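You operate a simulated robot arm through the tools that you are given. There is no shell and no other tool. Be economical: measure what you need, move in short steps, check, and stop when the job is done.

The job below is to be done with a simulated robot arm. You get a single attempt, and the scene is never put back.

TASK
Demagnetise block 52 and put it in the blue tray.
Fine: on the pad, switch on, lift it away, then switch off.

Only the result counts: the job must be done as asked and must still hold three seconds after the hand-in. Knocking over, shifting, dropping, spilling or breaking anything else fails it.

THE ROBOT
A 6-joint arm with a two-finger parallel gripper, fixed in place. Base frame: the origin is at the foot of the arm, x ahead of it, y to its left, z up; the work surface is at about z = 0. Lengths are in m, angles in rad, forces in N, time in s.
With the tool pointing down near the work surface it reaches from about 0.14 to 0.58 m from the base axis. Its first joint turns from -1.152 to 1.152 rad. Payload 2.1 kg.
The tool frame sits at the grasp point between the pads (the TCP): z along the fingers, y along the line on which they close. The tips reach 0.03 m beyond it. The gripper opens to 0.094 m. The fingers are 0.028 m wide and 0.01 m thick; the gripper's body (0.05 by 0.096 m) begins 0.055 m behind the TCP.
Orientation is told as [roll, pitch, yaw] about the base's x, y, z axes, in that order, counted from this pose: with the fingers straight down and closing along the base's y, the tool's x points along the base's -x, its y along +y and its z along -z.

THE INTERFACE
- The arm moves only by the tool servo_tool. Its argument "commands" is a list of rows, each a list of 3 entries, a list of its own where there are three numbers: the shift along the tool's x, y, z in mm, then the turn, a rotation vector about the tool's x, y, z in rad, then the opening, from 0 (shut) to 1 (fully open). In form: [[[tx, ty, tz], [rx, ry, rz], hand], ...]. A call has 1 to 8 rows; each row shifts and turns the commanded pose from where the row before left it, along the tool's axes as they then stand. Each row takes 0.2 s and may step no farther than 0.05 m and 0.15 rad from the row before; otherwise, or with a gripper value out of range, the whole call is refused. Where a pose cannot be reached the arm comes as near as it can. A force on the tool above 40 N (or 10 N above the force at the start of the call, whichever is more), or a blocked arm, ends the call early, and 0.2 s more pass. The fingers move at their own pace (about 0.072 m/s each) and stop on an object; they squeeze with about 28 N. The grip force told is the motor's: it shows also when the fingers shut on nothing. Time passes only in rows, and 0.2 s behind the last, so rows that do not move let the fingers close. The reply holds the time, the measured pose of the TCP, the force on the tool along the base axes, the opening and the grip force, in the units named above and with some noise, with the torque about the TCP (base axes, N m) and any sound that the robot's microphone picked up, and new pictures: "pictures" is both (left out), scene, wrist or none.
- Cameras (640 x 400 px; columns grow to the right, rows downward): "scene" is fixed at [0.0553, -0.3687, 0.4943]; the picture's right is [0.80, -0.60, 0.00], its down [-0.28, -0.37, -0.89] and it looks along [0.54, 0.71, -0.46] (base axes); focal length 313 px, centre (320, 200). "wrist" rides on the gripper at [0.076, 0.014, -0.103] in the tool frame; the picture's right is [-0.18, 0.98, 0.00], its down [-0.75, -0.14, -0.64] and it looks along [-0.63, -0.12, 0.77] (tool axes); focal length 243 px, centre (320, 200). There is no depth. A picture from a camera that has moved, and an enlarged one, comes with that camera's place and axes in the base frame and with its lens.
- zoom(camera, box): a new picture of the part [left, top, right, bottom] of that camera's present view, enlarged. It takes no simulated time.
- hand_in(): hands the job in; it is judged then, once.

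Work in short steps. Places have to be worked out from the pictures, the camera data and where the tool is seen: move nearer, look again, correct. Check each grasp and each placing, and mend what went wrong. You have 120 turns and 200 pictures in all, those below and enlarged ones among them. Open the gripper and draw the arm clear of the work before you hand the job in, unless the task says otherwise; then end with one line.

The tools are called after "Call:" as name(argument=value, ...) on one line, values as JSON. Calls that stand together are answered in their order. servo_tool: Moves the arm, as the interface text tells. Its arguments: {"type":"object","properties":{"commands":{"type":"array"},"pictures":{"type":"string","enum":["both","scene","wrist","none"]}},"required":["commands"]} The other tools are called the same way: zoom (camera, box) takes an enlarged picture of a part of a camera's view; hand_in () hands the job in.

At the start:

```text
time: 0.0
position: [0.3816, -0.0393, 0.3662]
ee_rot: [0.0, 0.0, 0.0]
contact_force: [-0.9, 0.3, 0.2]
ft_torque: [0.0, 0.01, 0.0]
opening: 0.0943
grip_force: 0.1
```

scene: 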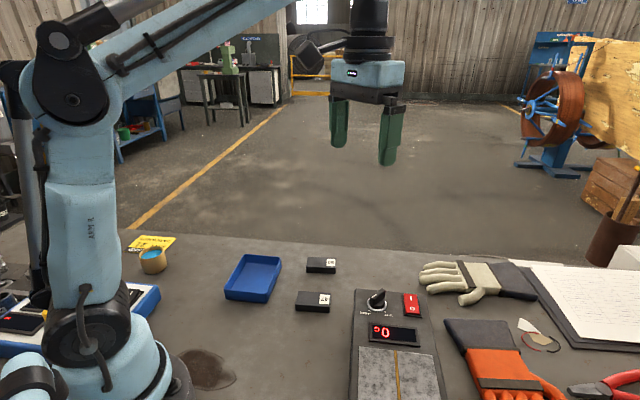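
wrist: 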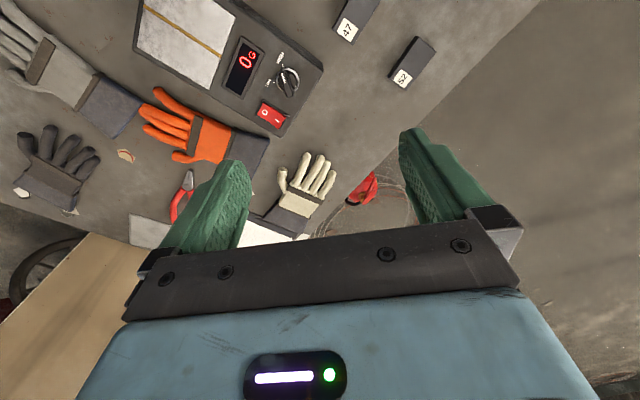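

I'll look closer at the blocks, the demagnetiser and the tray before moving.

Call:
zoom(camera="scene", box=[220, 240, 460, 400])

Call:
zoom(camera="wrist", box=[130, 0, 450, 200])

```text
2.50 times, centred on (340, 320) of scene
camera zoom: at [0.0553, -0.3687, 0.4943], right [0.8, -0.6, 0.0], down [-0.28, -0.37, -0.89], along [0.54, 0.71, -0.46], focal length 782 px, centre (270, -100)
```

zoom: 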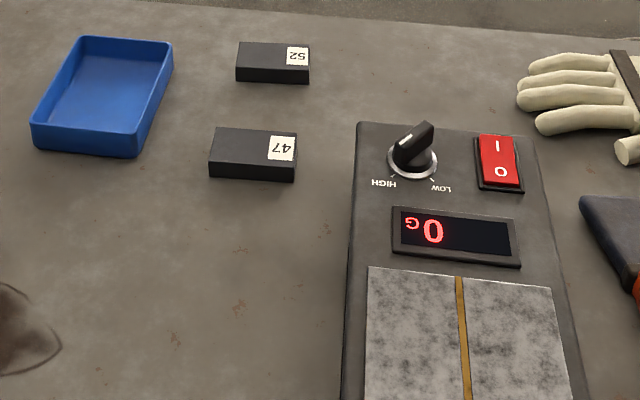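

```text
2.00 times, centred on (290, 100) of wrist
camera zoom: at [0.3069, -0.0247, 0.4681], right [0.18, 0.98, 0.0], down [0.75, -0.14, 0.64], along [0.63, -0.12, -0.77], focal length 485 px, centre (380, 400)
```

zoom: 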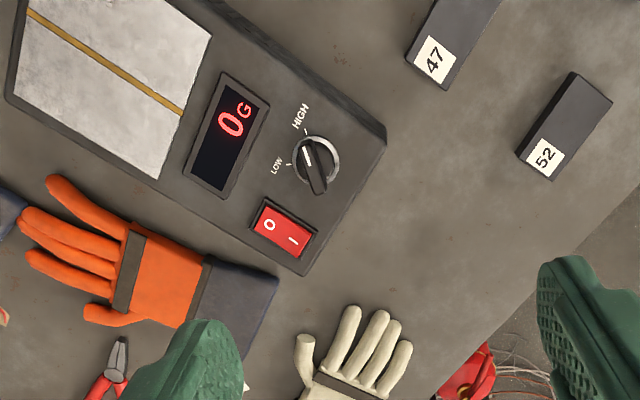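

The pad seems to lie at about (0.31, -0.21) at z≈0.06, yaw ≈45°, and block 52 at about (0.416, 0.104). I'll check the knob's setting and the written notes.

Call:
zoom(camera="scene", box=[340, 280, 440, 342])

Call:
zoom(camera="wrist", box=[220, 20, 340, 140])

Call:
zoom(camera="scene", box=[500, 240, 640, 400])

Call:
zoom(camera="scene", box=[120, 230, 280, 310])

```text
6.40 times, centred on (390, 311) of scene
camera zoom: at [0.0553, -0.3687, 0.4943], right [0.8, -0.6, 0.0], down [-0.28, -0.37, -0.89], along [0.54, 0.71, -0.46], focal length 2002 px, centre (-128, -510)
```

zoom: 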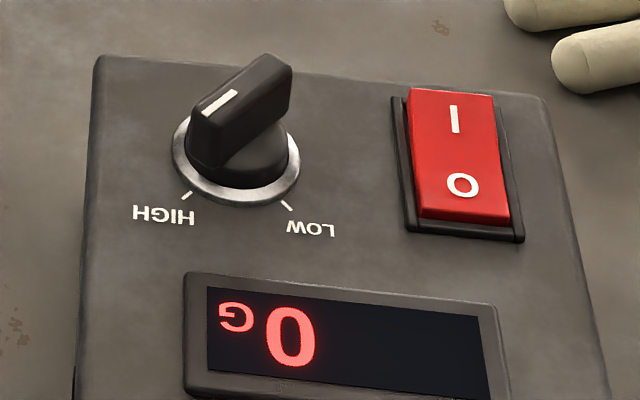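

```text
3.33 times, centred on (280, 80) of wrist
camera zoom: at [0.3069, -0.0247, 0.4681], right [0.18, 0.98, 0.0], down [0.75, -0.14, 0.64], along [0.63, -0.12, -0.77], focal length 809 px, centre (453, 600)
```

zoom: 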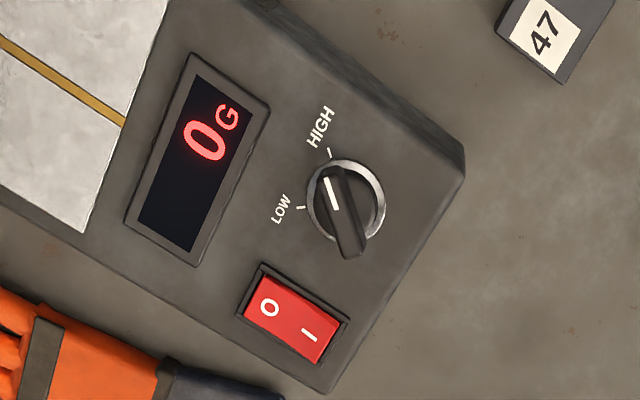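

```text
2.50 times, centred on (570, 320) of scene
camera zoom: at [0.0553, -0.3687, 0.4943], right [0.8, -0.6, 0.0], down [-0.28, -0.37, -0.89], along [0.54, 0.71, -0.46], focal length 782 px, centre (-305, -100)
```

zoom: 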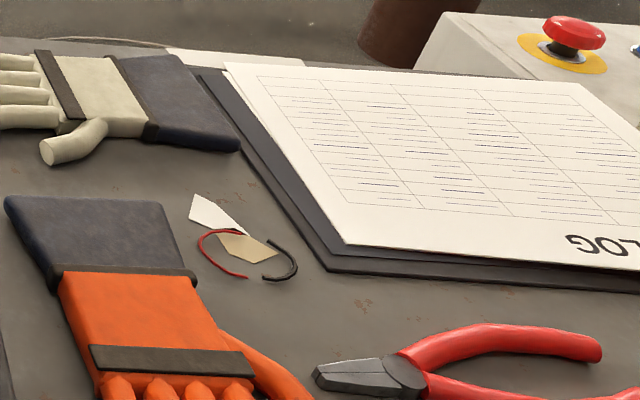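

```text
4.00 times, centred on (200, 270) of scene
camera zoom: at [0.0553, -0.3687, 0.4943], right [0.8, -0.6, 0.0], down [-0.28, -0.37, -0.89], along [0.54, 0.71, -0.46], focal length 1251 px, centre (800, -80)
```

zoom: 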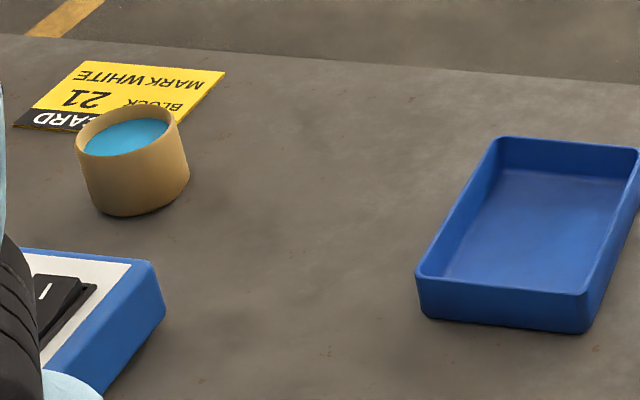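

The knob points to HIGH and the switch is at O. I'll move above block 52 and begin turning to align with its short axis.

Call:
servo_tool(commands=[[[-6, 24, 34], [0, 0, 0], 1], [[-6, 24, 34], [0, 0, 0], 1], [[-6, 24, 34], [0, 0, 0], 1], [[-6, 24, 34], [0, 0, 0], 1], [[-5, 24, 34], [0, 0, 0], 1], [[-5, 23, 16], [0, 0, 0], 1], [[0, 0, 0], [0, 0, 0.15], 1], [[0, 0, 0], [0, 0, 0.15], 1]], pictures="none")

Call:
servo_tool(commands=[[[0, 0, 0], [0, 0, 0.15], 1], [[0, 0, 0], [0, 0, 0.15], 1], [[0, 0, 0], [0, 0, 0.05], 1], [[0, 0, 0], [0, 0, 0], 1]])

```text
time: 1.8
position: [0.4158, 0.1041, 0.1783]
ee_rot: [0.002, 0.0, -0.303]
contact_force: [0.2, -0.2, 0.1]
ft_torque: [0.01, -0.01, -0.02]
opening: 0.0941
grip_force: 0.0
```

```text
time: 2.8
position: [0.4146, 0.1033, 0.1798]
ee_rot: [0.0, 0.0, -0.651]
contact_force: [-0.1, -0.5, 0.3]
ft_torque: [0.06, 0.04, 0.0]
opening: 0.094
grip_force: 0.0
camera wrist: at [0.3651, 0.1615, 0.2818], right [0.74, 0.67, 0.0], down [0.51, -0.57, 0.64], along [0.43, -0.48, -0.77], focal length 243 px, centre (320, 200)
```

scene: 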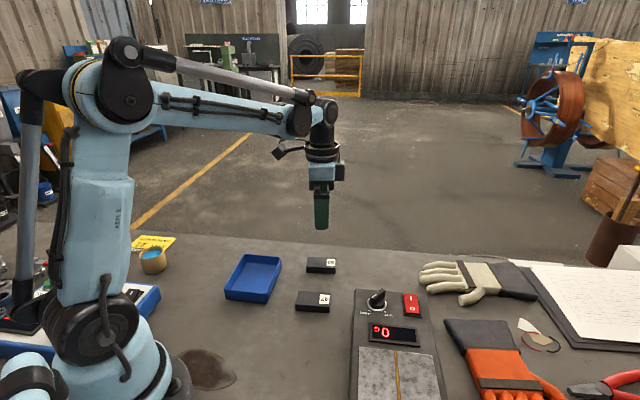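
wrist: 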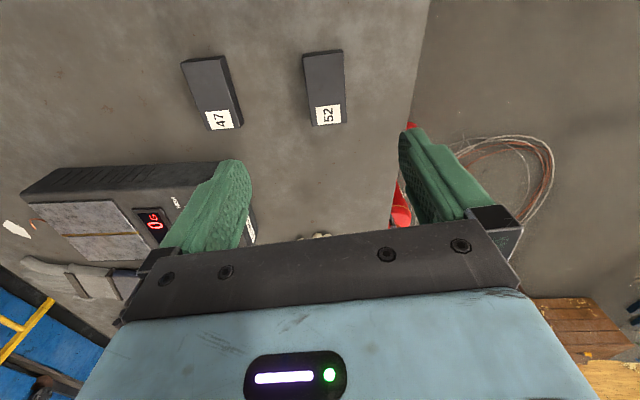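

The gripper is above block 52. I'll zoom in on the block to measure its pose exactly.

Call:
zoom(camera="wrist", box=[260, 30, 400, 140])

```text
3.64 times, centred on (330, 85) of wrist
camera zoom: at [0.3651, 0.1615, 0.2818], right [0.74, 0.67, 0.0], down [0.51, -0.57, 0.64], along [0.43, -0.48, -0.77], focal length 882 px, centre (284, 618)
```

zoom: 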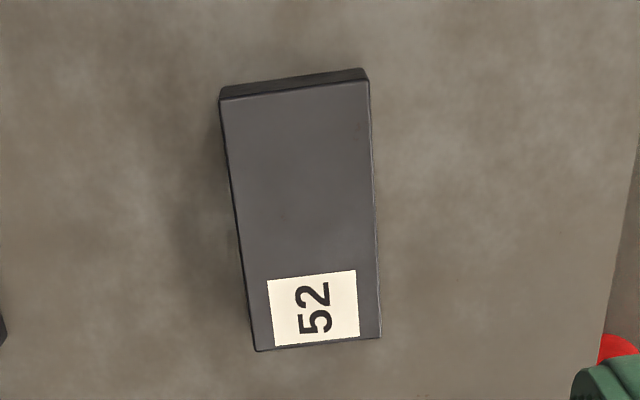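

Block 52's top centre is at about (0.421, 0.108), height ~16 mm, 37 mm wide, yaw -0.73. I'll turn a little more, centre, and descend to z≈0.09 for a check.

Call:
servo_tool(commands=[[[0, 0, 0], [0, 0, 0.077], 1], [[-2, 7, 0], [0, 0, 0], 1], [[0, 0, 45], [0, 0, 0], 1], [[0, 0, 45], [0, 0, 0], 1], [[0, 0, 0], [0, 0, 0], 1]])

```text
time: 4.0
position: [0.423, 0.1083, 0.0898]
ee_rot: [0.0, 0.0, -0.726]
contact_force: [-0.1, 0.2, 0.2]
ft_torque: [0.0, -0.01, 0.0]
opening: 0.0941
grip_force: 0.0
camera wrist: at [0.3765, 0.1692, 0.192], right [0.79, 0.61, 0.0], down [0.47, -0.61, 0.64], along [0.39, -0.51, -0.77], focal length 243 px, centre (320, 200)
```

scene: 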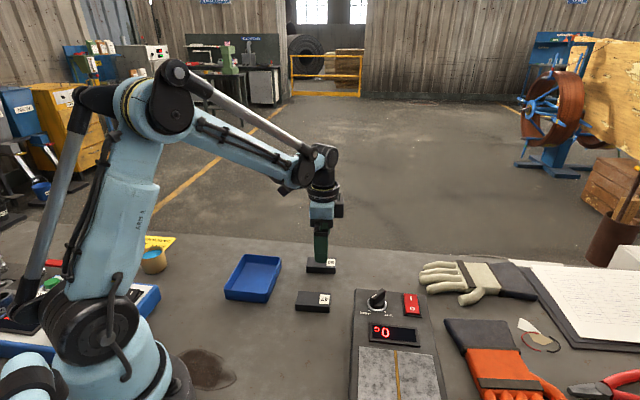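
wrist: 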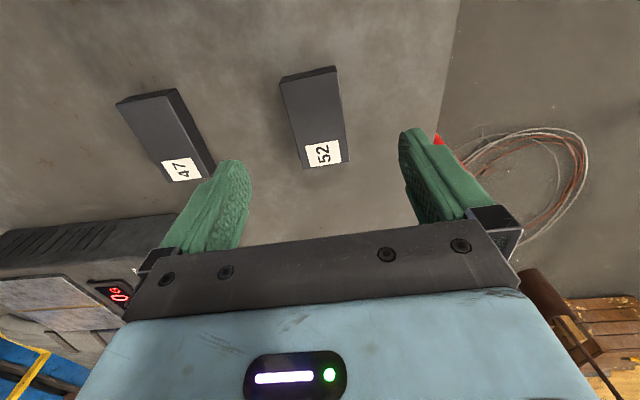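

In the tool frame the block is aligned and centred within 3 mm. I'll correct slightly, go down to TCP z≈0.034, and close.

Call:
servo_tool(commands=[[[2, -1.5, 20], [0, 0, 0], 0.8], [[0, 0, 20], [0, 0, 0], 0.8], [[0, 0, 15.5], [0, 0, 0], 0.8], [[0, 0, 0], [0, 0, 0], 0.8], [[0, 0, 0], [0, 0, 0], 0], [[0, 0, 0], [0, 0, 0], 0], [[0, 0, 0], [0, 0, 0], 0]])

```text
time: 5.6
position: [0.4207, 0.1106, 0.0332]
ee_rot: [0.0, 0.001, -0.726]
contact_force: [1.1, 0.2, 1.4]
ft_torque: [-0.02, -0.04, 0.0]
opening: 0.0397
grip_force: 28.1
camera wrist: at [0.3736, 0.1699, 0.1369], right [0.79, 0.61, 0.0], down [0.47, -0.61, 0.64], along [0.39, -0.51, -0.77], focal length 243 px, centre (320, 200)
```

scene: 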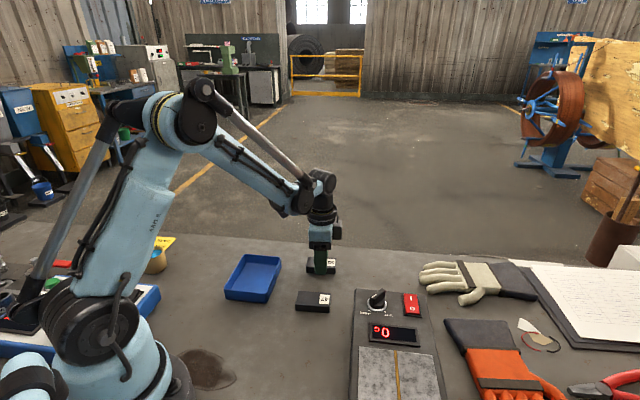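
wrist: 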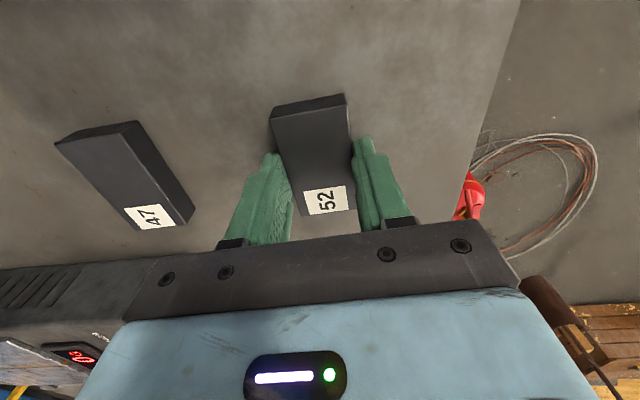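

The block is held (opening 39.7 mm). I'll lift it and carry it high toward the pad.

Call:
servo_tool(commands=[[[0, 0, -20], [0, 0, 0], 0], [[0, 0, -45], [0, 0, 0], 0], [[0, 0, -50], [0, 0, 0], 0], [[0, 0, -50], [0, 0, 0], 0], [[0, 0, 0], [0, 0, 0], 0]], pictures="none")

Call:
servo_tool(commands=[[[-15.4, -38.2, 0], [0, 0, 0], 0], [[-15.4, -38.2, 0], [0, 0, 0], 0], [[-15.4, -38.2, 0], [0, 0, 0], 0], [[-15.4, -38.2, 0], [0, 0, 0], 0], [[-15.4, -38.2, 0], [0, 0, 0], 0], [[-15.4, -38.2, 0], [0, 0, 0], 0], [[-15.4, -38.2, 0], [0, 0, 0], 0], [[-15.4, -38.2, 0], [0, 0, 0], 0]])

```text
time: 6.8
position: [0.4201, 0.1079, 0.2007]
ee_rot: [0.001, 0.001, -0.726]
contact_force: [0.5, 0.2, 0.7]
ft_torque: [-0.02, 0.0, 0.0]
opening: 0.0
grip_force: 27.6
```

```text
time: 8.6
position: [0.3086, -0.2012, 0.1994]
ee_rot: [0.0, -0.001, -0.727]
contact_force: [0.7, -0.4, -0.1]
ft_torque: [-0.02, -0.01, 0.02]
opening: 0.0
grip_force: 28.3
camera wrist: at [0.2627, -0.1394, 0.3018], right [0.79, 0.61, 0.0], down [0.47, -0.61, 0.64], along [0.39, -0.51, -0.77], focal length 243 px, centre (320, 200)
```

scene: 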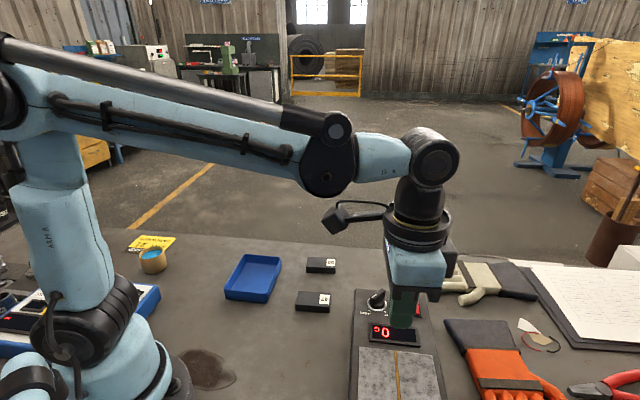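
wrist: 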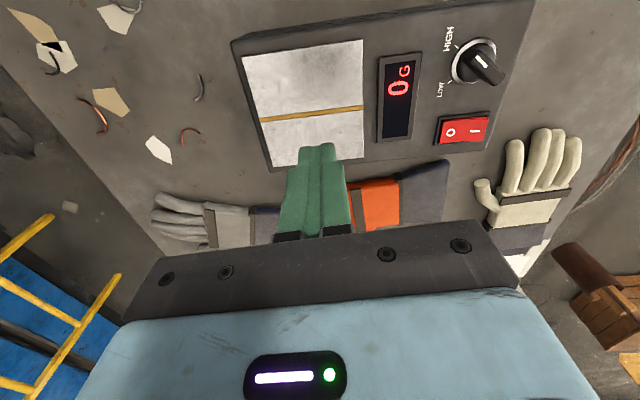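

The gripper is empty: the block slipped out at the lift and seems to be still at its place. While I'm here I'll measure the pad and switch, and check the block.

Call:
zoom(camera="wrist", box=[220, 0, 540, 200])

Call:
zoom(camera="scene", box=[220, 240, 460, 400])

```text
2.00 times, centred on (380, 100) of wrist
camera zoom: at [0.2627, -0.1394, 0.3018], right [0.79, 0.61, 0.0], down [0.47, -0.61, 0.64], along [0.39, -0.51, -0.77], focal length 485 px, centre (200, 400)
```

zoom: 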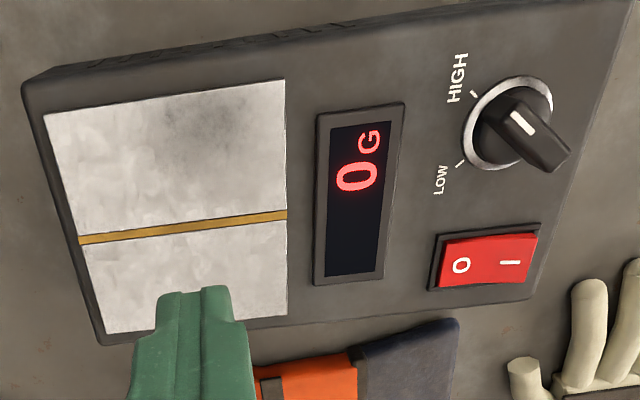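

```text
2.50 times, centred on (340, 320) of scene
camera zoom: at [0.0553, -0.3687, 0.4943], right [0.8, -0.6, 0.0], down [-0.28, -0.37, -0.89], along [0.54, 0.71, -0.46], focal length 782 px, centre (270, -100)
```

zoom: 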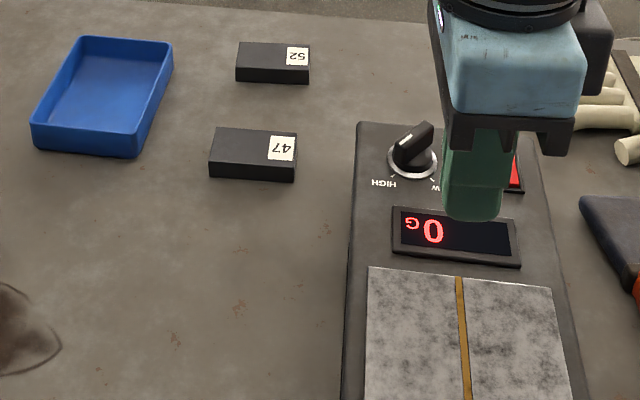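

Pad top centre ≈ (0.309, -0.216) at z≈0.06; rocker I end ≈ (0.452, -0.126), O end ≈ (0.434, -0.143). I'll return above block 52, open, to grip deeper and lift more slowly.

Call:
servo_tool(commands=[[[15.4, 38.2, 0], [0, 0, 0], 0.8], [[15.4, 38.2, 0], [0, 0, 0], 0.8], [[15.4, 38.2, 0], [0, 0, 0], 0.8], [[15.4, 38.2, 0], [0, 0, 0], 0.8], [[15.4, 38.2, 0], [0, 0, 0], 0.8], [[15.4, 38.2, 0], [0, 0, 0], 0.8], [[15.4, 38.2, 0], [0, 0, 0], 0.8], [[15.4, 38.2, 0], [0, 0, 0], 0.8]], pictures="none")

Call:
servo_tool(commands=[[[0, 0, 40], [0, 0, 0], 0.8], [[0, 0, 40], [0, 0, 0], 0.8], [[0, 0, 25], [0, 0, 0], 0.8], [[0, 0, 0], [0, 0, 0], 0.8]], pictures="wrist")

```text
time: 10.4
position: [0.4194, 0.1075, 0.1993]
ee_rot: [0.001, 0.0, -0.727]
contact_force: [1.1, -0.5, 0.1]
ft_torque: [0.0, -0.01, -0.03]
opening: 0.0751
grip_force: 0.0
```

```text
time: 11.4
position: [0.4184, 0.1085, 0.0938]
ee_rot: [0.0, 0.0, -0.726]
contact_force: [0.5, -0.5, 0.2]
ft_torque: [0.03, 0.06, -0.01]
opening: 0.0751
grip_force: 0.1
camera wrist: at [0.3726, 0.1692, 0.1962], right [0.79, 0.61, 0.0], down [0.47, -0.61, 0.64], along [0.39, -0.51, -0.77], focal length 243 px, centre (320, 200)
```

wrist: 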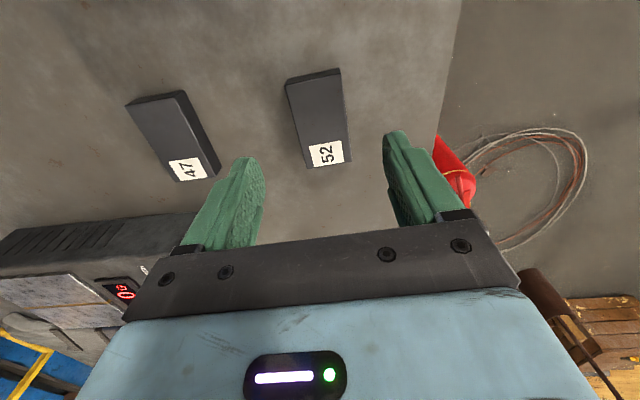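

The block sits centred again (within 1–2 mm). I go down to TCP z≈0.031, close, and lift only a little and slowly to test.

Call:
servo_tool(commands=[[[0, 1, 30], [0, 0, 0], 0.8], [[0, 0, 25], [0, 0, 0], 0.8], [[0, 0, 7.5], [0, 0, 0], 0.8], [[0, 0, 0], [0, 0, 0], 0.8], [[0, 0, 0], [0, 0, 0], 0], [[0, 0, 0], [0, 0, 0], 0], [[0, 0, 0], [0, 0, 0], 0], [[0, 0, 0], [0, 0, 0], 0]], pictures="none")

Call:
servo_tool(commands=[[[0, 0, -3], [0, 0, 0], 0], [[0, 0, -4], [0, 0, 0], 0], [[0, 0, -5], [0, 0, 0], 0]])

```text
time: 13.2
position: [0.4204, 0.1087, 0.0314]
ee_rot: [-0.001, 0.0, -0.727]
contact_force: [-0.7, -0.4, -0.2]
ft_torque: [-0.02, -0.02, 0.02]
opening: 0.0399
grip_force: 28.2
```

```text
time: 14.0
position: [0.4207, 0.1091, 0.0432]
ee_rot: [0.001, 0.0, -0.727]
contact_force: [-0.1, -0.7, -3.6]
ft_torque: [-0.01, 0.01, 0.0]
opening: 0.0395
grip_force: 28.3
camera wrist: at [0.3736, 0.17, 0.1458], right [0.79, 0.61, 0.0], down [0.47, -0.61, 0.64], along [0.39, -0.51, -0.77], focal length 243 px, centre (320, 200)
```

scene: 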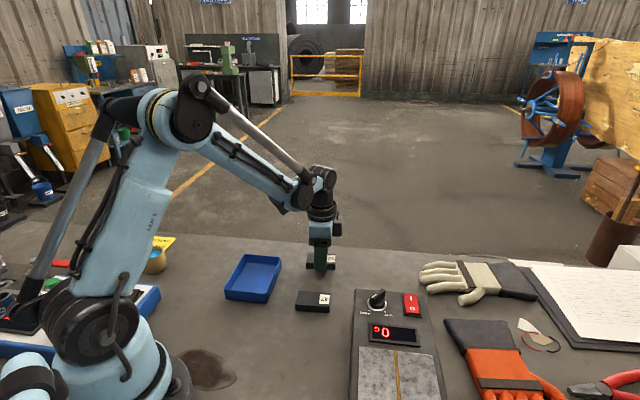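
wrist: 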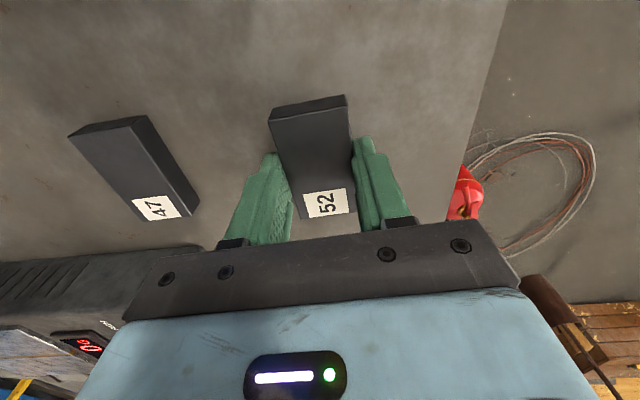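

The block now rises with the gripper (3.6 N weight). I'll continue lifting gently.

Call:
servo_tool(commands=[[[0, 0, -6], [0, 0, 0], 0], [[0, 0, -10], [0, 0, 0], 0], [[0, 0, -14], [0, 0, 0], 0], [[0, 0, -18], [0, 0, 0], 0], [[0, 0, -18], [0, 0, 0], 0], [[0, 0, -18], [0, 0, 0], 0], [[0, 0, -14], [0, 0, 0], 0], [[0, 0, -8], [0, 0, 0], 0]], pictures="none")

```text
time: 15.8
position: [0.4202, 0.11, 0.1488]
ee_rot: [0.0, 0.0, -0.726]
contact_force: [0.5, 0.2, -3.0]
ft_torque: [0.01, -0.02, -0.01]
opening: 0.0399
grip_force: 28.5
```

Held firmly at z=0.149. I carry it in two calls at moderate speed toward the pad centre, rising 30 mm more to clear the knob.

Call:
servo_tool(commands=[[[-3, -7, -8], [0, 0, 0], 0], [[-6, -14, -12], [0, 0, 0], 0], [[-9, -22, -10], [0, 0, 0], 0], [[-10, -24, 0], [0, 0, 0], 0], [[-10, -24, 0], [0, 0, 0], 0], [[-10, -24, 0], [0, 0, 0], 0], [[-10, -24, 0], [0, 0, 0], 0], [[-10, -24, 0], [0, 0, 0], 0]], pictures="none")

Call:
servo_tool(commands=[[[-10, -24, 0], [0, 0, 0], 0], [[-10, -24, 0], [0, 0, 0], 0], [[-10, -24, 0], [0, 0, 0], 0], [[-10, -24, 0], [0, 0, 0], 0], [[-10, -24, 0], [0, 0, 0], 0], [[-9.5, -20, 0], [0, 0, 0], 0], [[-6, -14.5, 0], [0, 0, 0], 0], [[0, 0, 0], [0, 0, 0.059], 0]])

```text
time: 17.6
position: [0.3615, -0.0582, 0.1784]
ee_rot: [0.0, 0.0, -0.727]
contact_force: [-0.5, -0.2, -3.5]
ft_torque: [0.02, 0.01, -0.01]
opening: 0.0401
grip_force: 28.1
```

```text
time: 19.4
position: [0.3081, -0.2174, 0.179]
ee_rot: [-0.002, 0.0, -0.787]
contact_force: [0.3, 0.2, -4.0]
ft_torque: [0.02, -0.02, 0.03]
opening: 0.0397
grip_force: 28.0
camera wrist: at [0.2664, -0.1534, 0.2821], right [0.83, 0.56, 0.0], down [0.43, -0.63, 0.64], along [0.36, -0.53, -0.77], focal length 243 px, centre (320, 200)
```

scene: 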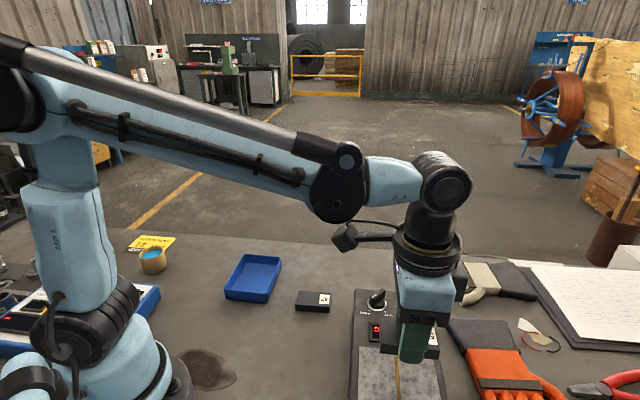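
wrist: 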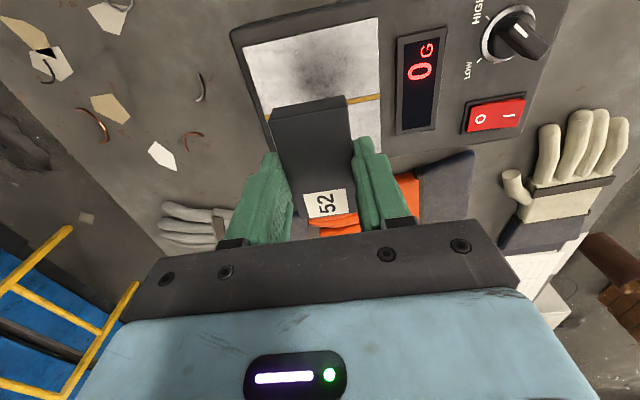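

The block is over the pad. I'll lower to just above it, then creep down watching the force and gauge.

Call:
servo_tool(commands=[[[0, 0, 15], [0, 0, 0], 0], [[0, 0, 20], [0, 0, 0], 0], [[0, 0, 20], [0, 0, 0], 0], [[0, 0, 15], [0, 0, 0], 0], [[0, 0, 6], [0, 0, 0], 0], [[0, 0, 3], [0, 0, 0], 0]])

```text
time: 20.8
position: [0.3083, -0.2174, 0.1006]
ee_rot: [0.0, 0.0, -0.786]
contact_force: [0.5, 0.7, -2.8]
ft_torque: [0.0, 0.0, 0.02]
opening: 0.0394
grip_force: 28.1
camera wrist: at [0.2659, -0.153, 0.2025], right [0.83, 0.56, 0.0], down [0.43, -0.63, 0.64], along [0.36, -0.53, -0.77], focal length 243 px, centre (320, 200)
```

scene: 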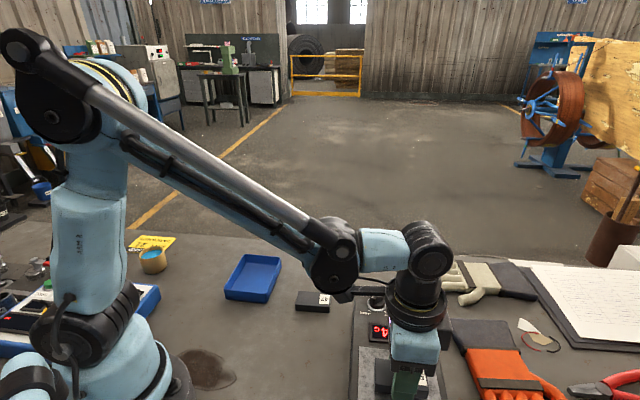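
wrist: 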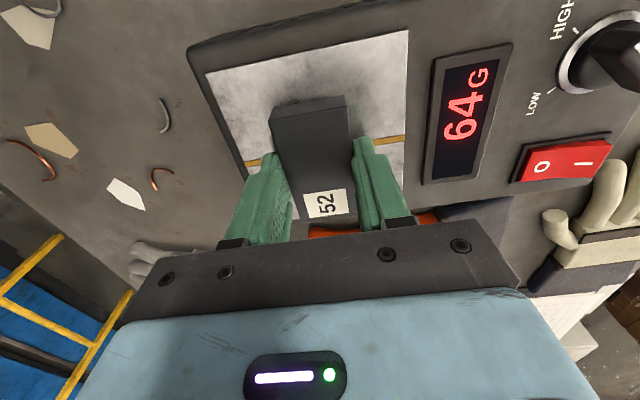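

The gauge now reads 64 G as the block nears. I'll creep down in 2 mm steps until contact.

Call:
servo_tool(commands=[[[0, 0, 2], [0, 0, 0], 0], [[0, 0, 2], [0, 0, 0], 0], [[0, 0, 2], [0, 0, 0], 0], [[0, 0, 2], [0, 0, 0], 0], [[0, 0, 0], [0, 0, 0], 0]], pictures="wrist")

```text
time: 21.8
position: [0.3082, -0.2182, 0.0953]
ee_rot: [0.0, 0.0, -0.785]
contact_force: [-1.7, -0.3, 8.2]
ft_torque: [0.01, -0.28, -0.01]
opening: 0.0395
grip_force: 28.2
stopped in row 4: the force on the tool passed its limit at 50 N (the readings are from after the stop); the commanded pose is now the measured one
camera wrist: at [0.2666, -0.1536, 0.1968], right [0.83, 0.56, 0.0], down [0.43, -0.63, 0.64], along [0.36, -0.53, -0.77], focal length 243 px, centre (320, 200)
```

wrist: 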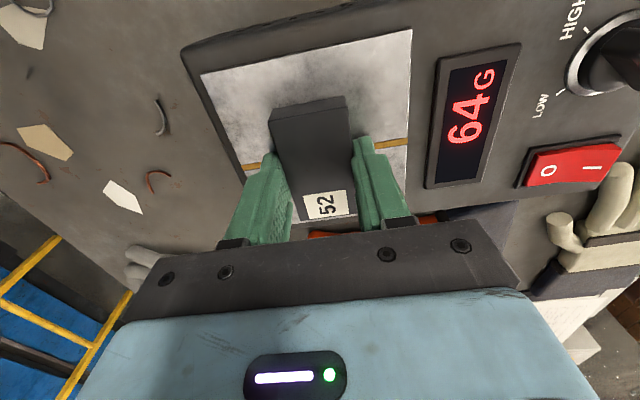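

The block rests on the pad (64 G). I release it, rise straight up, and close the fingers for pressing the switch.

Call:
servo_tool(commands=[[[0, 0, 0], [0, 0, 0], 0.75], [[0, 0, 0], [0, 0, 0], 0.75], [[0, 0, 0], [0, 0, 0], 0.75], [[0, 0, -15], [0, 0, 0], 0.75], [[0, 0, -25], [0, 0, 0], 0.75], [[0, 0, -25], [0, 0, 0], 0]], pictures="none")

Call:
servo_tool(commands=[[[-9, 41, 0], [0, 0, 0], 0], [[-9, 41, 0], [0, 0, 0], 0], [[-9, 41, 0], [0, 0, 0], 0], [[-9, 40, 0], [0, 0, 0], 0], [[0, 0, 0], [0, 0, 0], 0]])

```text
time: 23.2
position: [0.3084, -0.2167, 0.158]
ee_rot: [0.001, 0.001, -0.786]
contact_force: [0.0, 0.3, 0.2]
ft_torque: [-0.03, 0.03, 0.03]
opening: 0.0152
grip_force: 0.1
```

```text
time: 24.4
position: [0.4481, -0.1269, 0.1601]
ee_rot: [0.0, 0.002, -0.786]
contact_force: [0.0, -0.3, -0.4]
ft_torque: [0.01, -0.01, -0.02]
opening: 0.0001
grip_force: 27.9
camera wrist: at [0.4072, -0.063, 0.2623], right [0.83, 0.56, 0.0], down [0.43, -0.63, 0.64], along [0.36, -0.53, -0.77], focal length 243 px, centre (320, 200)
```

scene: 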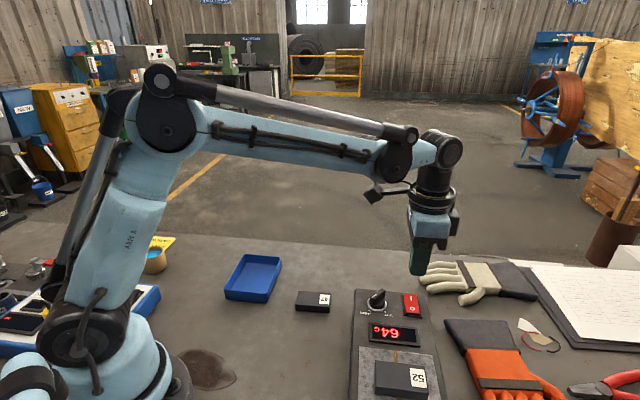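
wrist: 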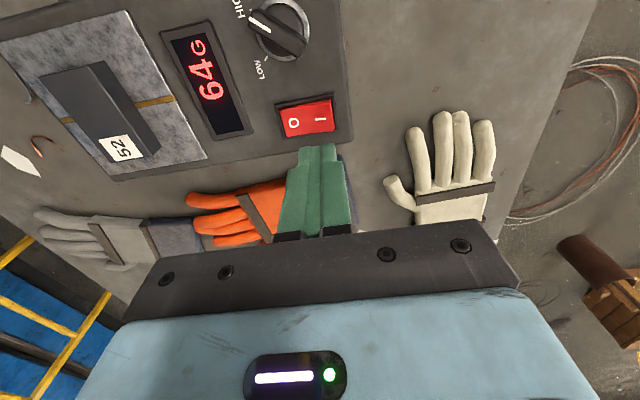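

The I mark lies right beneath the tips (within 2 mm). I'll descend 45 mm, then press in small steps.

Call:
servo_tool(commands=[[[2, 0, 25], [0, 0, 0], 0], [[0, 0, 20], [0, 0, 0], 0], [[0, 0, 5], [0, 0, 0], 0], [[0, 0, 3], [0, 0, 0], 0], [[0, 0, 2], [0, 0, 0], 0], [[0, 0, 2], [0, 0, 0], 0], [[0, 0, 2], [0, 0, 0], 0]])

```text
time: 26.0
position: [0.4483, -0.1273, 0.0992]
ee_rot: [0.001, 0.0, -0.784]
contact_force: [1.1, 0.3, 1.5]
ft_torque: [0.03, -0.02, -0.02]
opening: 0.0
grip_force: 28.1
camera wrist: at [0.4058, -0.0626, 0.2026], right [0.83, 0.56, 0.0], down [0.43, -0.63, 0.64], along [0.36, -0.53, -0.77], focal length 243 px, centre (320, 200)
```

scene: 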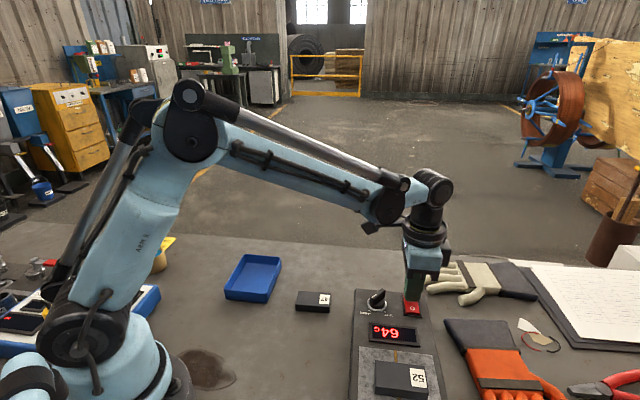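
wrist: 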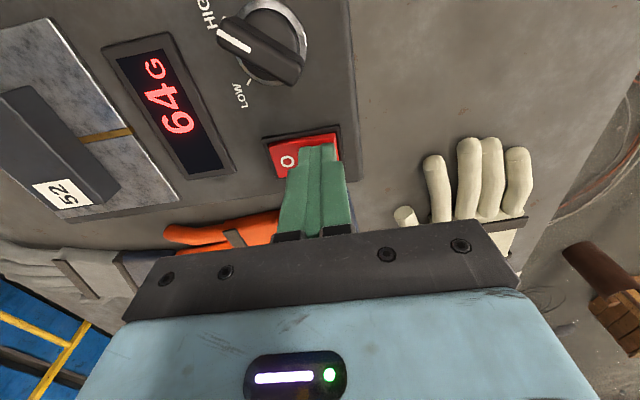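

The tips are just touching over the I end. I'll press on in 1.5 mm steps.

Call:
servo_tool(commands=[[[0, 0, 1.5], [0, 0, 0], 0], [[0, 0, 1.5], [0, 0, 0], 0], [[0, 0, 1.5], [0, 0, 0], 0], [[0, 0, 1.5], [0, 0, 0], 0]])

```text
time: 26.7
position: [0.4484, -0.1265, 0.0987]
ee_rot: [0.0, 0.001, -0.785]
contact_force: [0.5, 1.0, 12.6]
ft_torque: [-0.1, 0.11, 0.0]
opening: 0.0001
grip_force: 28.3
heard: click
stopped in row 3: the force on the tool passed its limit at 47 N (the readings are from after the stop); the commanded pose is now the measured one
camera wrist: at [0.4061, -0.0623, 0.2012], right [0.82, 0.57, 0.0], down [0.43, -0.63, 0.64], along [0.36, -0.53, -0.77], focal length 243 px, centre (320, 200)
```

scene: 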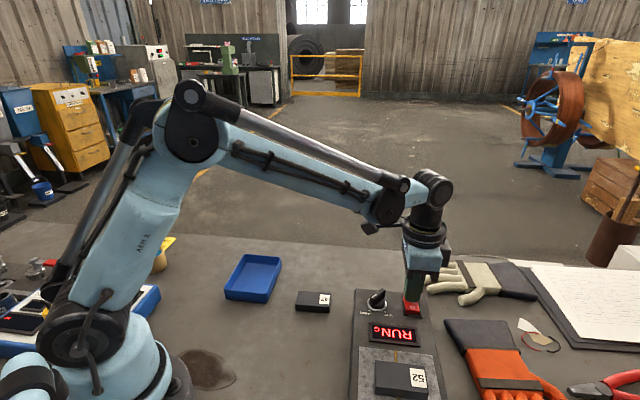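
wrist: 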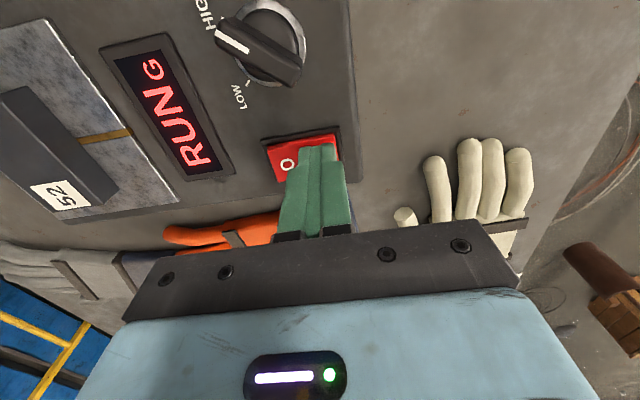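

A click and the display shows RUN. I rise and return over the block with the fingers open.

Call:
servo_tool(commands=[[[0, 0, -20], [0, 0, 0], 0], [[0, 0, -40], [0, 0, 0], 0], [[8.6, -41, 0], [0, 0, 0], 0.8], [[8.6, -41, 0], [0, 0, 0], 0.8], [[8.6, -41, 0], [0, 0, 0], 0.8], [[8.7, -40.7, 0], [0, 0, 0], 0.8], [[0, 0, 0], [0, 0, 0], 0.8]], pictures="wrist")

```text
time: 28.3
position: [0.3086, -0.2191, 0.159]
ee_rot: [0.001, 0.002, -0.783]
contact_force: [0.4, 0.5, -0.6]
ft_torque: [0.04, 0.03, -0.03]
opening: 0.0752
grip_force: 0.1
camera wrist: at [0.2663, -0.155, 0.2611], right [0.82, 0.57, 0.0], down [0.43, -0.63, 0.64], along [0.36, -0.53, -0.77], focal length 243 px, centre (320, 200)
```

wrist: 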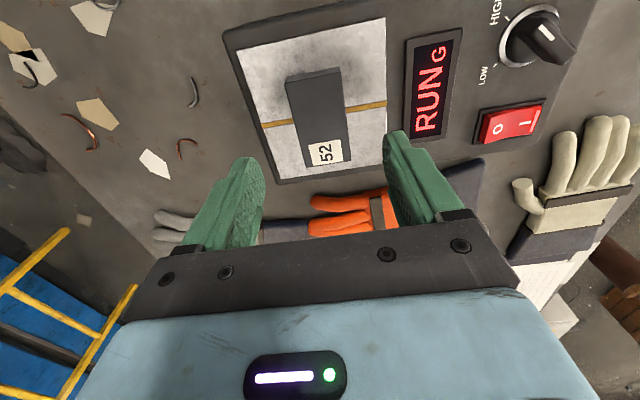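

The block is centred between the fingers. I descend 63 mm and close.

Call:
servo_tool(commands=[[[0, 0, 25], [0, 0, 0], 0.8], [[0, 0, 25], [0, 0, 0], 0.8], [[0, 0, 9], [0, 0, 0], 0.8], [[0, 0, 4], [0, 0, 0], 0.8], [[0, 0, 0], [0, 0, 0], 0], [[0, 0, 0], [0, 0, 0], 0], [[0, 0, 0], [0, 0, 0], 0], [[0, 0, 0], [0, 0, 0], 0]], pictures="wrist")

```text
time: 30.1
position: [0.3083, -0.2183, 0.0953]
ee_rot: [0.001, 0.002, -0.785]
contact_force: [-0.2, 0.4, -0.2]
ft_torque: [-0.02, 0.01, 0.0]
opening: 0.0395
grip_force: 28.2
camera wrist: at [0.2661, -0.1542, 0.1979], right [0.83, 0.56, 0.0], down [0.43, -0.63, 0.64], along [0.36, -0.53, -0.77], focal length 243 px, centre (320, 200)
```

wrist: 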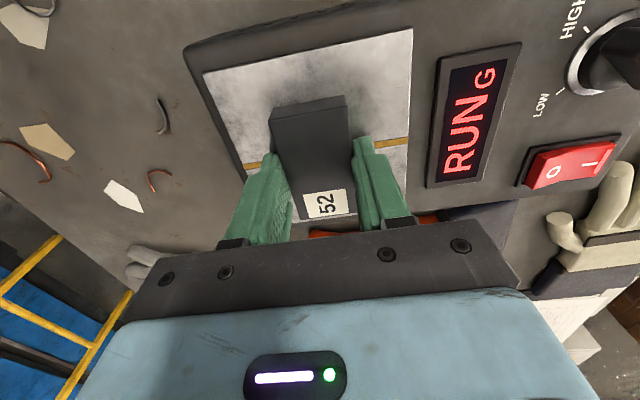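

Gripped. I lift it away slowly and evenly, straight up.

Call:
servo_tool(commands=[[[0, 0, -3], [0, 0, 0], 0], [[0, 0, -4], [0, 0, 0], 0], [[0, 0, -5], [0, 0, 0], 0], [[0, 0, -6], [0, 0, 0], 0], [[0, 0, -6], [0, 0, 0], 0], [[0, 0, -7], [0, 0, 0], 0], [[0, 0, -7], [0, 0, 0], 0], [[0, 0, -7], [0, 0, 0], 0]], pictures="none")

Call:
servo_tool(commands=[[[0, 0, -8], [0, 0, 0], 0], [[0, 0, -8], [0, 0, 0], 0], [[0, 0, -9], [0, 0, 0], 0], [[0, 0, -10], [0, 0, 0], 0], [[0, 0, -12], [0, 0, 0], 0], [[0, 0, -14], [0, 0, 0], 0], [[0, 0, -12], [0, 0, 0], 0], [[0, 0, -8], [0, 0, 0], 0]], pictures="wrist")

```text
time: 31.9
position: [0.3077, -0.2175, 0.1397]
ee_rot: [0.0, 0.002, -0.786]
contact_force: [-0.3, -0.3, -5.0]
ft_torque: [-0.02, 0.01, 0.01]
opening: 0.0397
grip_force: 28.1
```

```text
time: 33.7
position: [0.3079, -0.2174, 0.2215]
ee_rot: [0.0, 0.002, -0.785]
contact_force: [-1.2, -0.4, -4.4]
ft_torque: [0.01, -0.01, -0.03]
opening: 0.0397
grip_force: 28.4
camera wrist: at [0.2661, -0.1538, 0.3242], right [0.82, 0.57, 0.0], down [0.43, -0.63, 0.64], along [0.36, -0.53, -0.77], focal length 243 px, centre (320, 200)
```

wrist: 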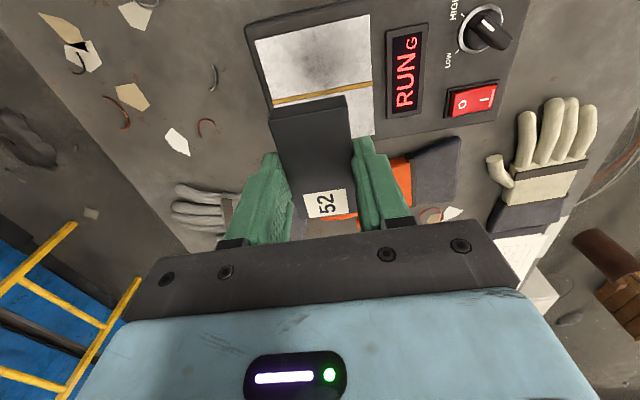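

Lifted well away with RUN still on. I'll carry it to its free original spot on the bench (far from the coil), so I can switch off and afterwards check its residual on the gauge.

Call:
servo_tool(commands=[[[4, 8, 0], [0, 0, 0], 0], [[8, 16, 0], [0, 0, 0], 0], [[11, 22, 0], [0, 0, 0], 0], [[11, 23, 0], [0, 0, 0], 0], [[11, 23, 0], [0, 0, 0], 0], [[11, 23, 0], [0, 0, 0], 0], [[11, 23, 0], [0, 0, 0], 0], [[11, 23, 0], [0, 0, 0], 0]], pictures="none")

Call:
servo_tool(commands=[[[12, 24, 0], [0, 0, 0], 0], [[12, 24, 0], [0, 0, 0], 0], [[12, 24, 0], [0, 0, 0], 0], [[12, 24, 0], [0, 0, 0], 0], [[11, 22, 0], [0, 0, 0], 0], [[9, 17, 0], [0, 0, 0], 0], [[6, 14, 0], [0, 0, 0], 0], [[0, 0, 0], [0, 0, 0], 0]])

```text
time: 35.5
position: [0.3669, -0.0494, 0.2217]
ee_rot: [0.001, 0.0, -0.785]
contact_force: [0.6, -0.1, -4.2]
ft_torque: [-0.05, 0.01, 0.01]
opening: 0.0397
grip_force: 27.9
```

```text
time: 37.3
position: [0.4211, 0.1089, 0.2199]
ee_rot: [0.001, 0.004, -0.787]
contact_force: [-0.2, 0.5, -3.3]
ft_torque: [-0.01, -0.03, 0.02]
opening: 0.0397
grip_force: 28.5
camera wrist: at [0.3776, 0.1736, 0.3232], right [0.83, 0.56, 0.0], down [0.43, -0.63, 0.64], along [0.36, -0.53, -0.77], focal length 243 px, centre (320, 200)
```

scene: 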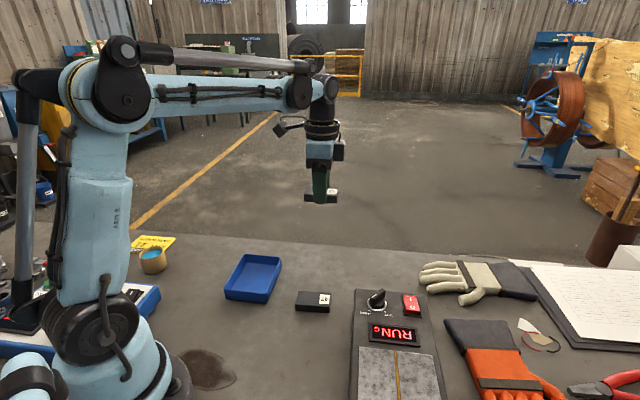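
wrist: 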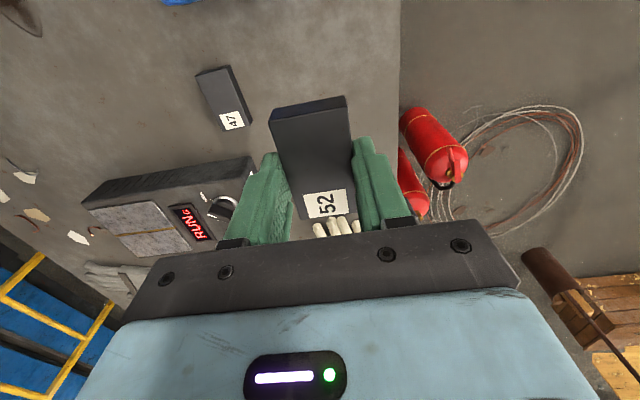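

Over the free spot. I'll lower it gently to just above the bench, then in small steps.

Call:
servo_tool(commands=[[[0, 0, 15], [0, 0, 0], 0], [[0, 0, 30], [0, 0, 0], 0], [[0, 0, 35], [0, 0, 0], 0], [[0, 0, 35], [0, 0, 0], 0], [[0, 0, 30], [0, 0, 0], 0], [[0, 0, 22], [0, 0, 0], 0], [[0, 0, 12], [0, 0, 0], 0], [[0, 0, 4], [0, 0, 0], 0]], pictures="none")

Call:
servo_tool(commands=[[[0, 0, 1.5], [0, 0, 0], 0], [[0, 0, 1.5], [0, 0, 0], 0], [[0, 0, 1], [0, 0, 0], 0]], pictures="none")

```text
time: 39.1
position: [0.419, 0.1095, 0.0379]
ee_rot: [0.001, 0.003, -0.784]
contact_force: [-0.1, 0.1, -3.9]
ft_torque: [0.0, 0.01, -0.03]
opening: 0.0397
grip_force: 28.3
```

```text
time: 39.9
position: [0.4203, 0.1096, 0.0331]
ee_rot: [0.0, 0.003, -0.785]
contact_force: [-0.3, -0.2, -3.6]
ft_torque: [-0.03, 0.01, 0.0]
opening: 0.0396
grip_force: 27.9
```

Call:
servo_tool(commands=[[[0, 0, 1], [0, 0, 0], 0], [[0, 0, 1], [0, 0, 0], 0], [[0, 0, 0], [0, 0, 0], 0]], pictures="none")

```text
time: 40.7
position: [0.4199, 0.1099, 0.0306]
ee_rot: [0.0, 0.0, -0.785]
contact_force: [0.7, 0.2, -4.2]
ft_torque: [0.02, 0.01, -0.03]
opening: 0.0396
grip_force: 28.7
```

Still hanging by under a millimetre with the tips almost at the bench; I release here, rise, and head toward the O end of the switch.

Call:
servo_tool(commands=[[[0, 0, 0.5], [0, 0, 0], 0], [[0, 0, 0], [0, 0, 0], 0.8], [[0, 0, 0], [0, 0, 0], 0.8], [[0, 0, 0], [0, 0, 0], 0.8], [[0, 0, -30], [0, 0, 0], 0.8], [[0, 0, -50], [0, 0, 0], 0.8], [[0, 0, -50], [0, 0, 0], 0.8]], pictures="wrist")

```text
time: 42.3
position: [0.4192, 0.1097, 0.1628]
ee_rot: [-0.002, 0.001, -0.786]
contact_force: [0.1, 0.4, -0.2]
ft_torque: [-0.01, 0.02, 0.0]
opening: 0.0751
grip_force: 0.1
camera wrist: at [0.3768, 0.1736, 0.265], right [0.82, 0.57, 0.0], down [0.43, -0.63, 0.64], along [0.36, -0.53, -0.77], focal length 243 px, centre (320, 200)
```

wrist: 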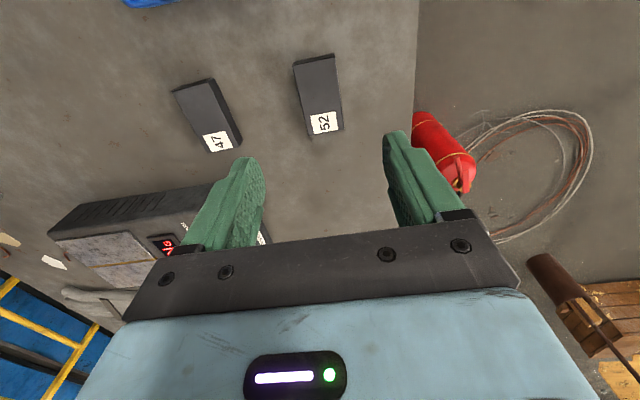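

Block 52 stands on the bench in place. I move over the O end of the rocker with closed fingers.

Call:
servo_tool(commands=[[[-31.2, -28.4, 0], [0, 0, 0], 0], [[-31.2, -28.4, 0], [0, 0, 0], 0], [[-31.2, -28.4, 0], [0, 0, 0], 0], [[-31.2, -28.4, 0], [0, 0, 0], 0], [[-31.2, -28.4, 0], [0, 0, 0], 0], [[-31.2, -28.4, 0], [0, 0, 0], 0], [[0, 0, 0], [0, 0, 0], 0]])

```text
time: 43.9
position: [0.4323, -0.1454, 0.1622]
ee_rot: [0.0, 0.002, -0.785]
contact_force: [0.6, 0.3, 0.4]
ft_torque: [0.02, -0.02, 0.02]
opening: 0.0
grip_force: 27.5
camera wrist: at [0.3896, -0.081, 0.2646], right [0.82, 0.57, 0.0], down [0.43, -0.63, 0.64], along [0.36, -0.53, -0.77], focal length 243 px, centre (320, 200)
```

scene: 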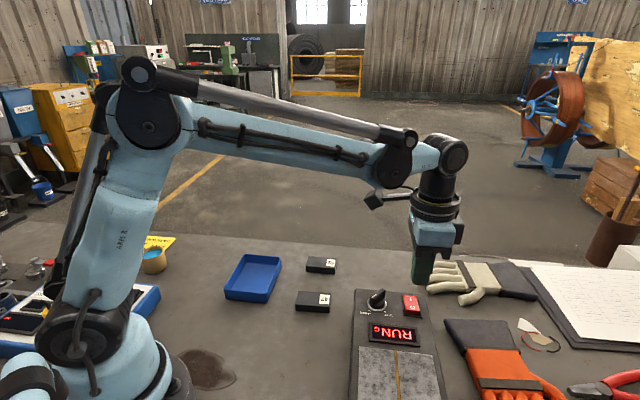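
wrist: 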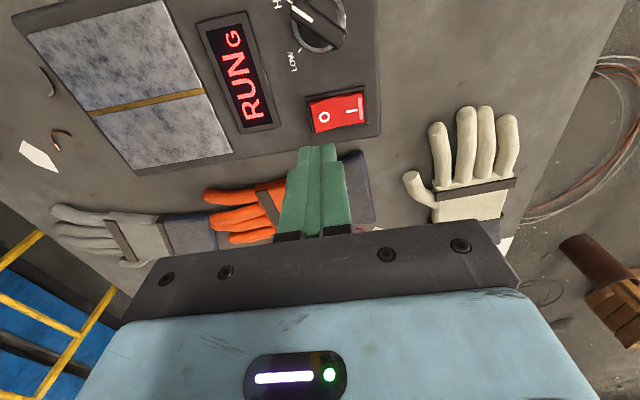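

The O mark lies under the tips (offset about 3 mm, corrected now). I descend and press in small steps.

Call:
servo_tool(commands=[[[3, 1, 25], [0, 0, 0], 0], [[0, 0, 25], [0, 0, 0], 0], [[0, 0, 6], [0, 0, 0], 0], [[0, 0, 2], [0, 0, 0], 0], [[0, 0, 1.5], [0, 0, 0], 0], [[0, 0, 1.5], [0, 0, 0], 0], [[0, 0, 1.5], [0, 0, 0], 0], [[0, 0, 1.5], [0, 0, 0], 0]])

```text
time: 45.7
position: [0.4295, -0.1412, 0.0989]
ee_rot: [0.002, 0.002, -0.787]
contact_force: [-2.3, 0.1, 15.6]
ft_torque: [0.07, -0.06, -0.02]
opening: 0.0
grip_force: 27.6
heard: click
camera wrist: at [0.3878, -0.0772, 0.2008], right [0.82, 0.57, 0.0], down [0.43, -0.63, 0.64], along [0.36, -0.53, -0.77], focal length 243 px, centre (320, 200)
```

scene: 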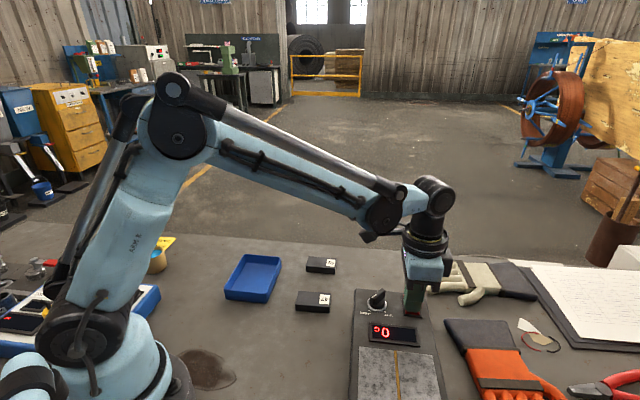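
wrist: 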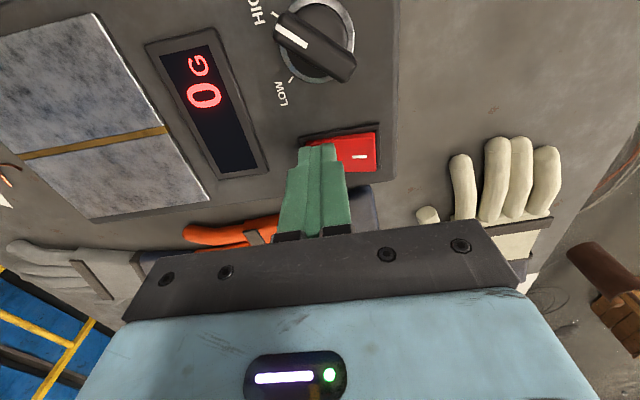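

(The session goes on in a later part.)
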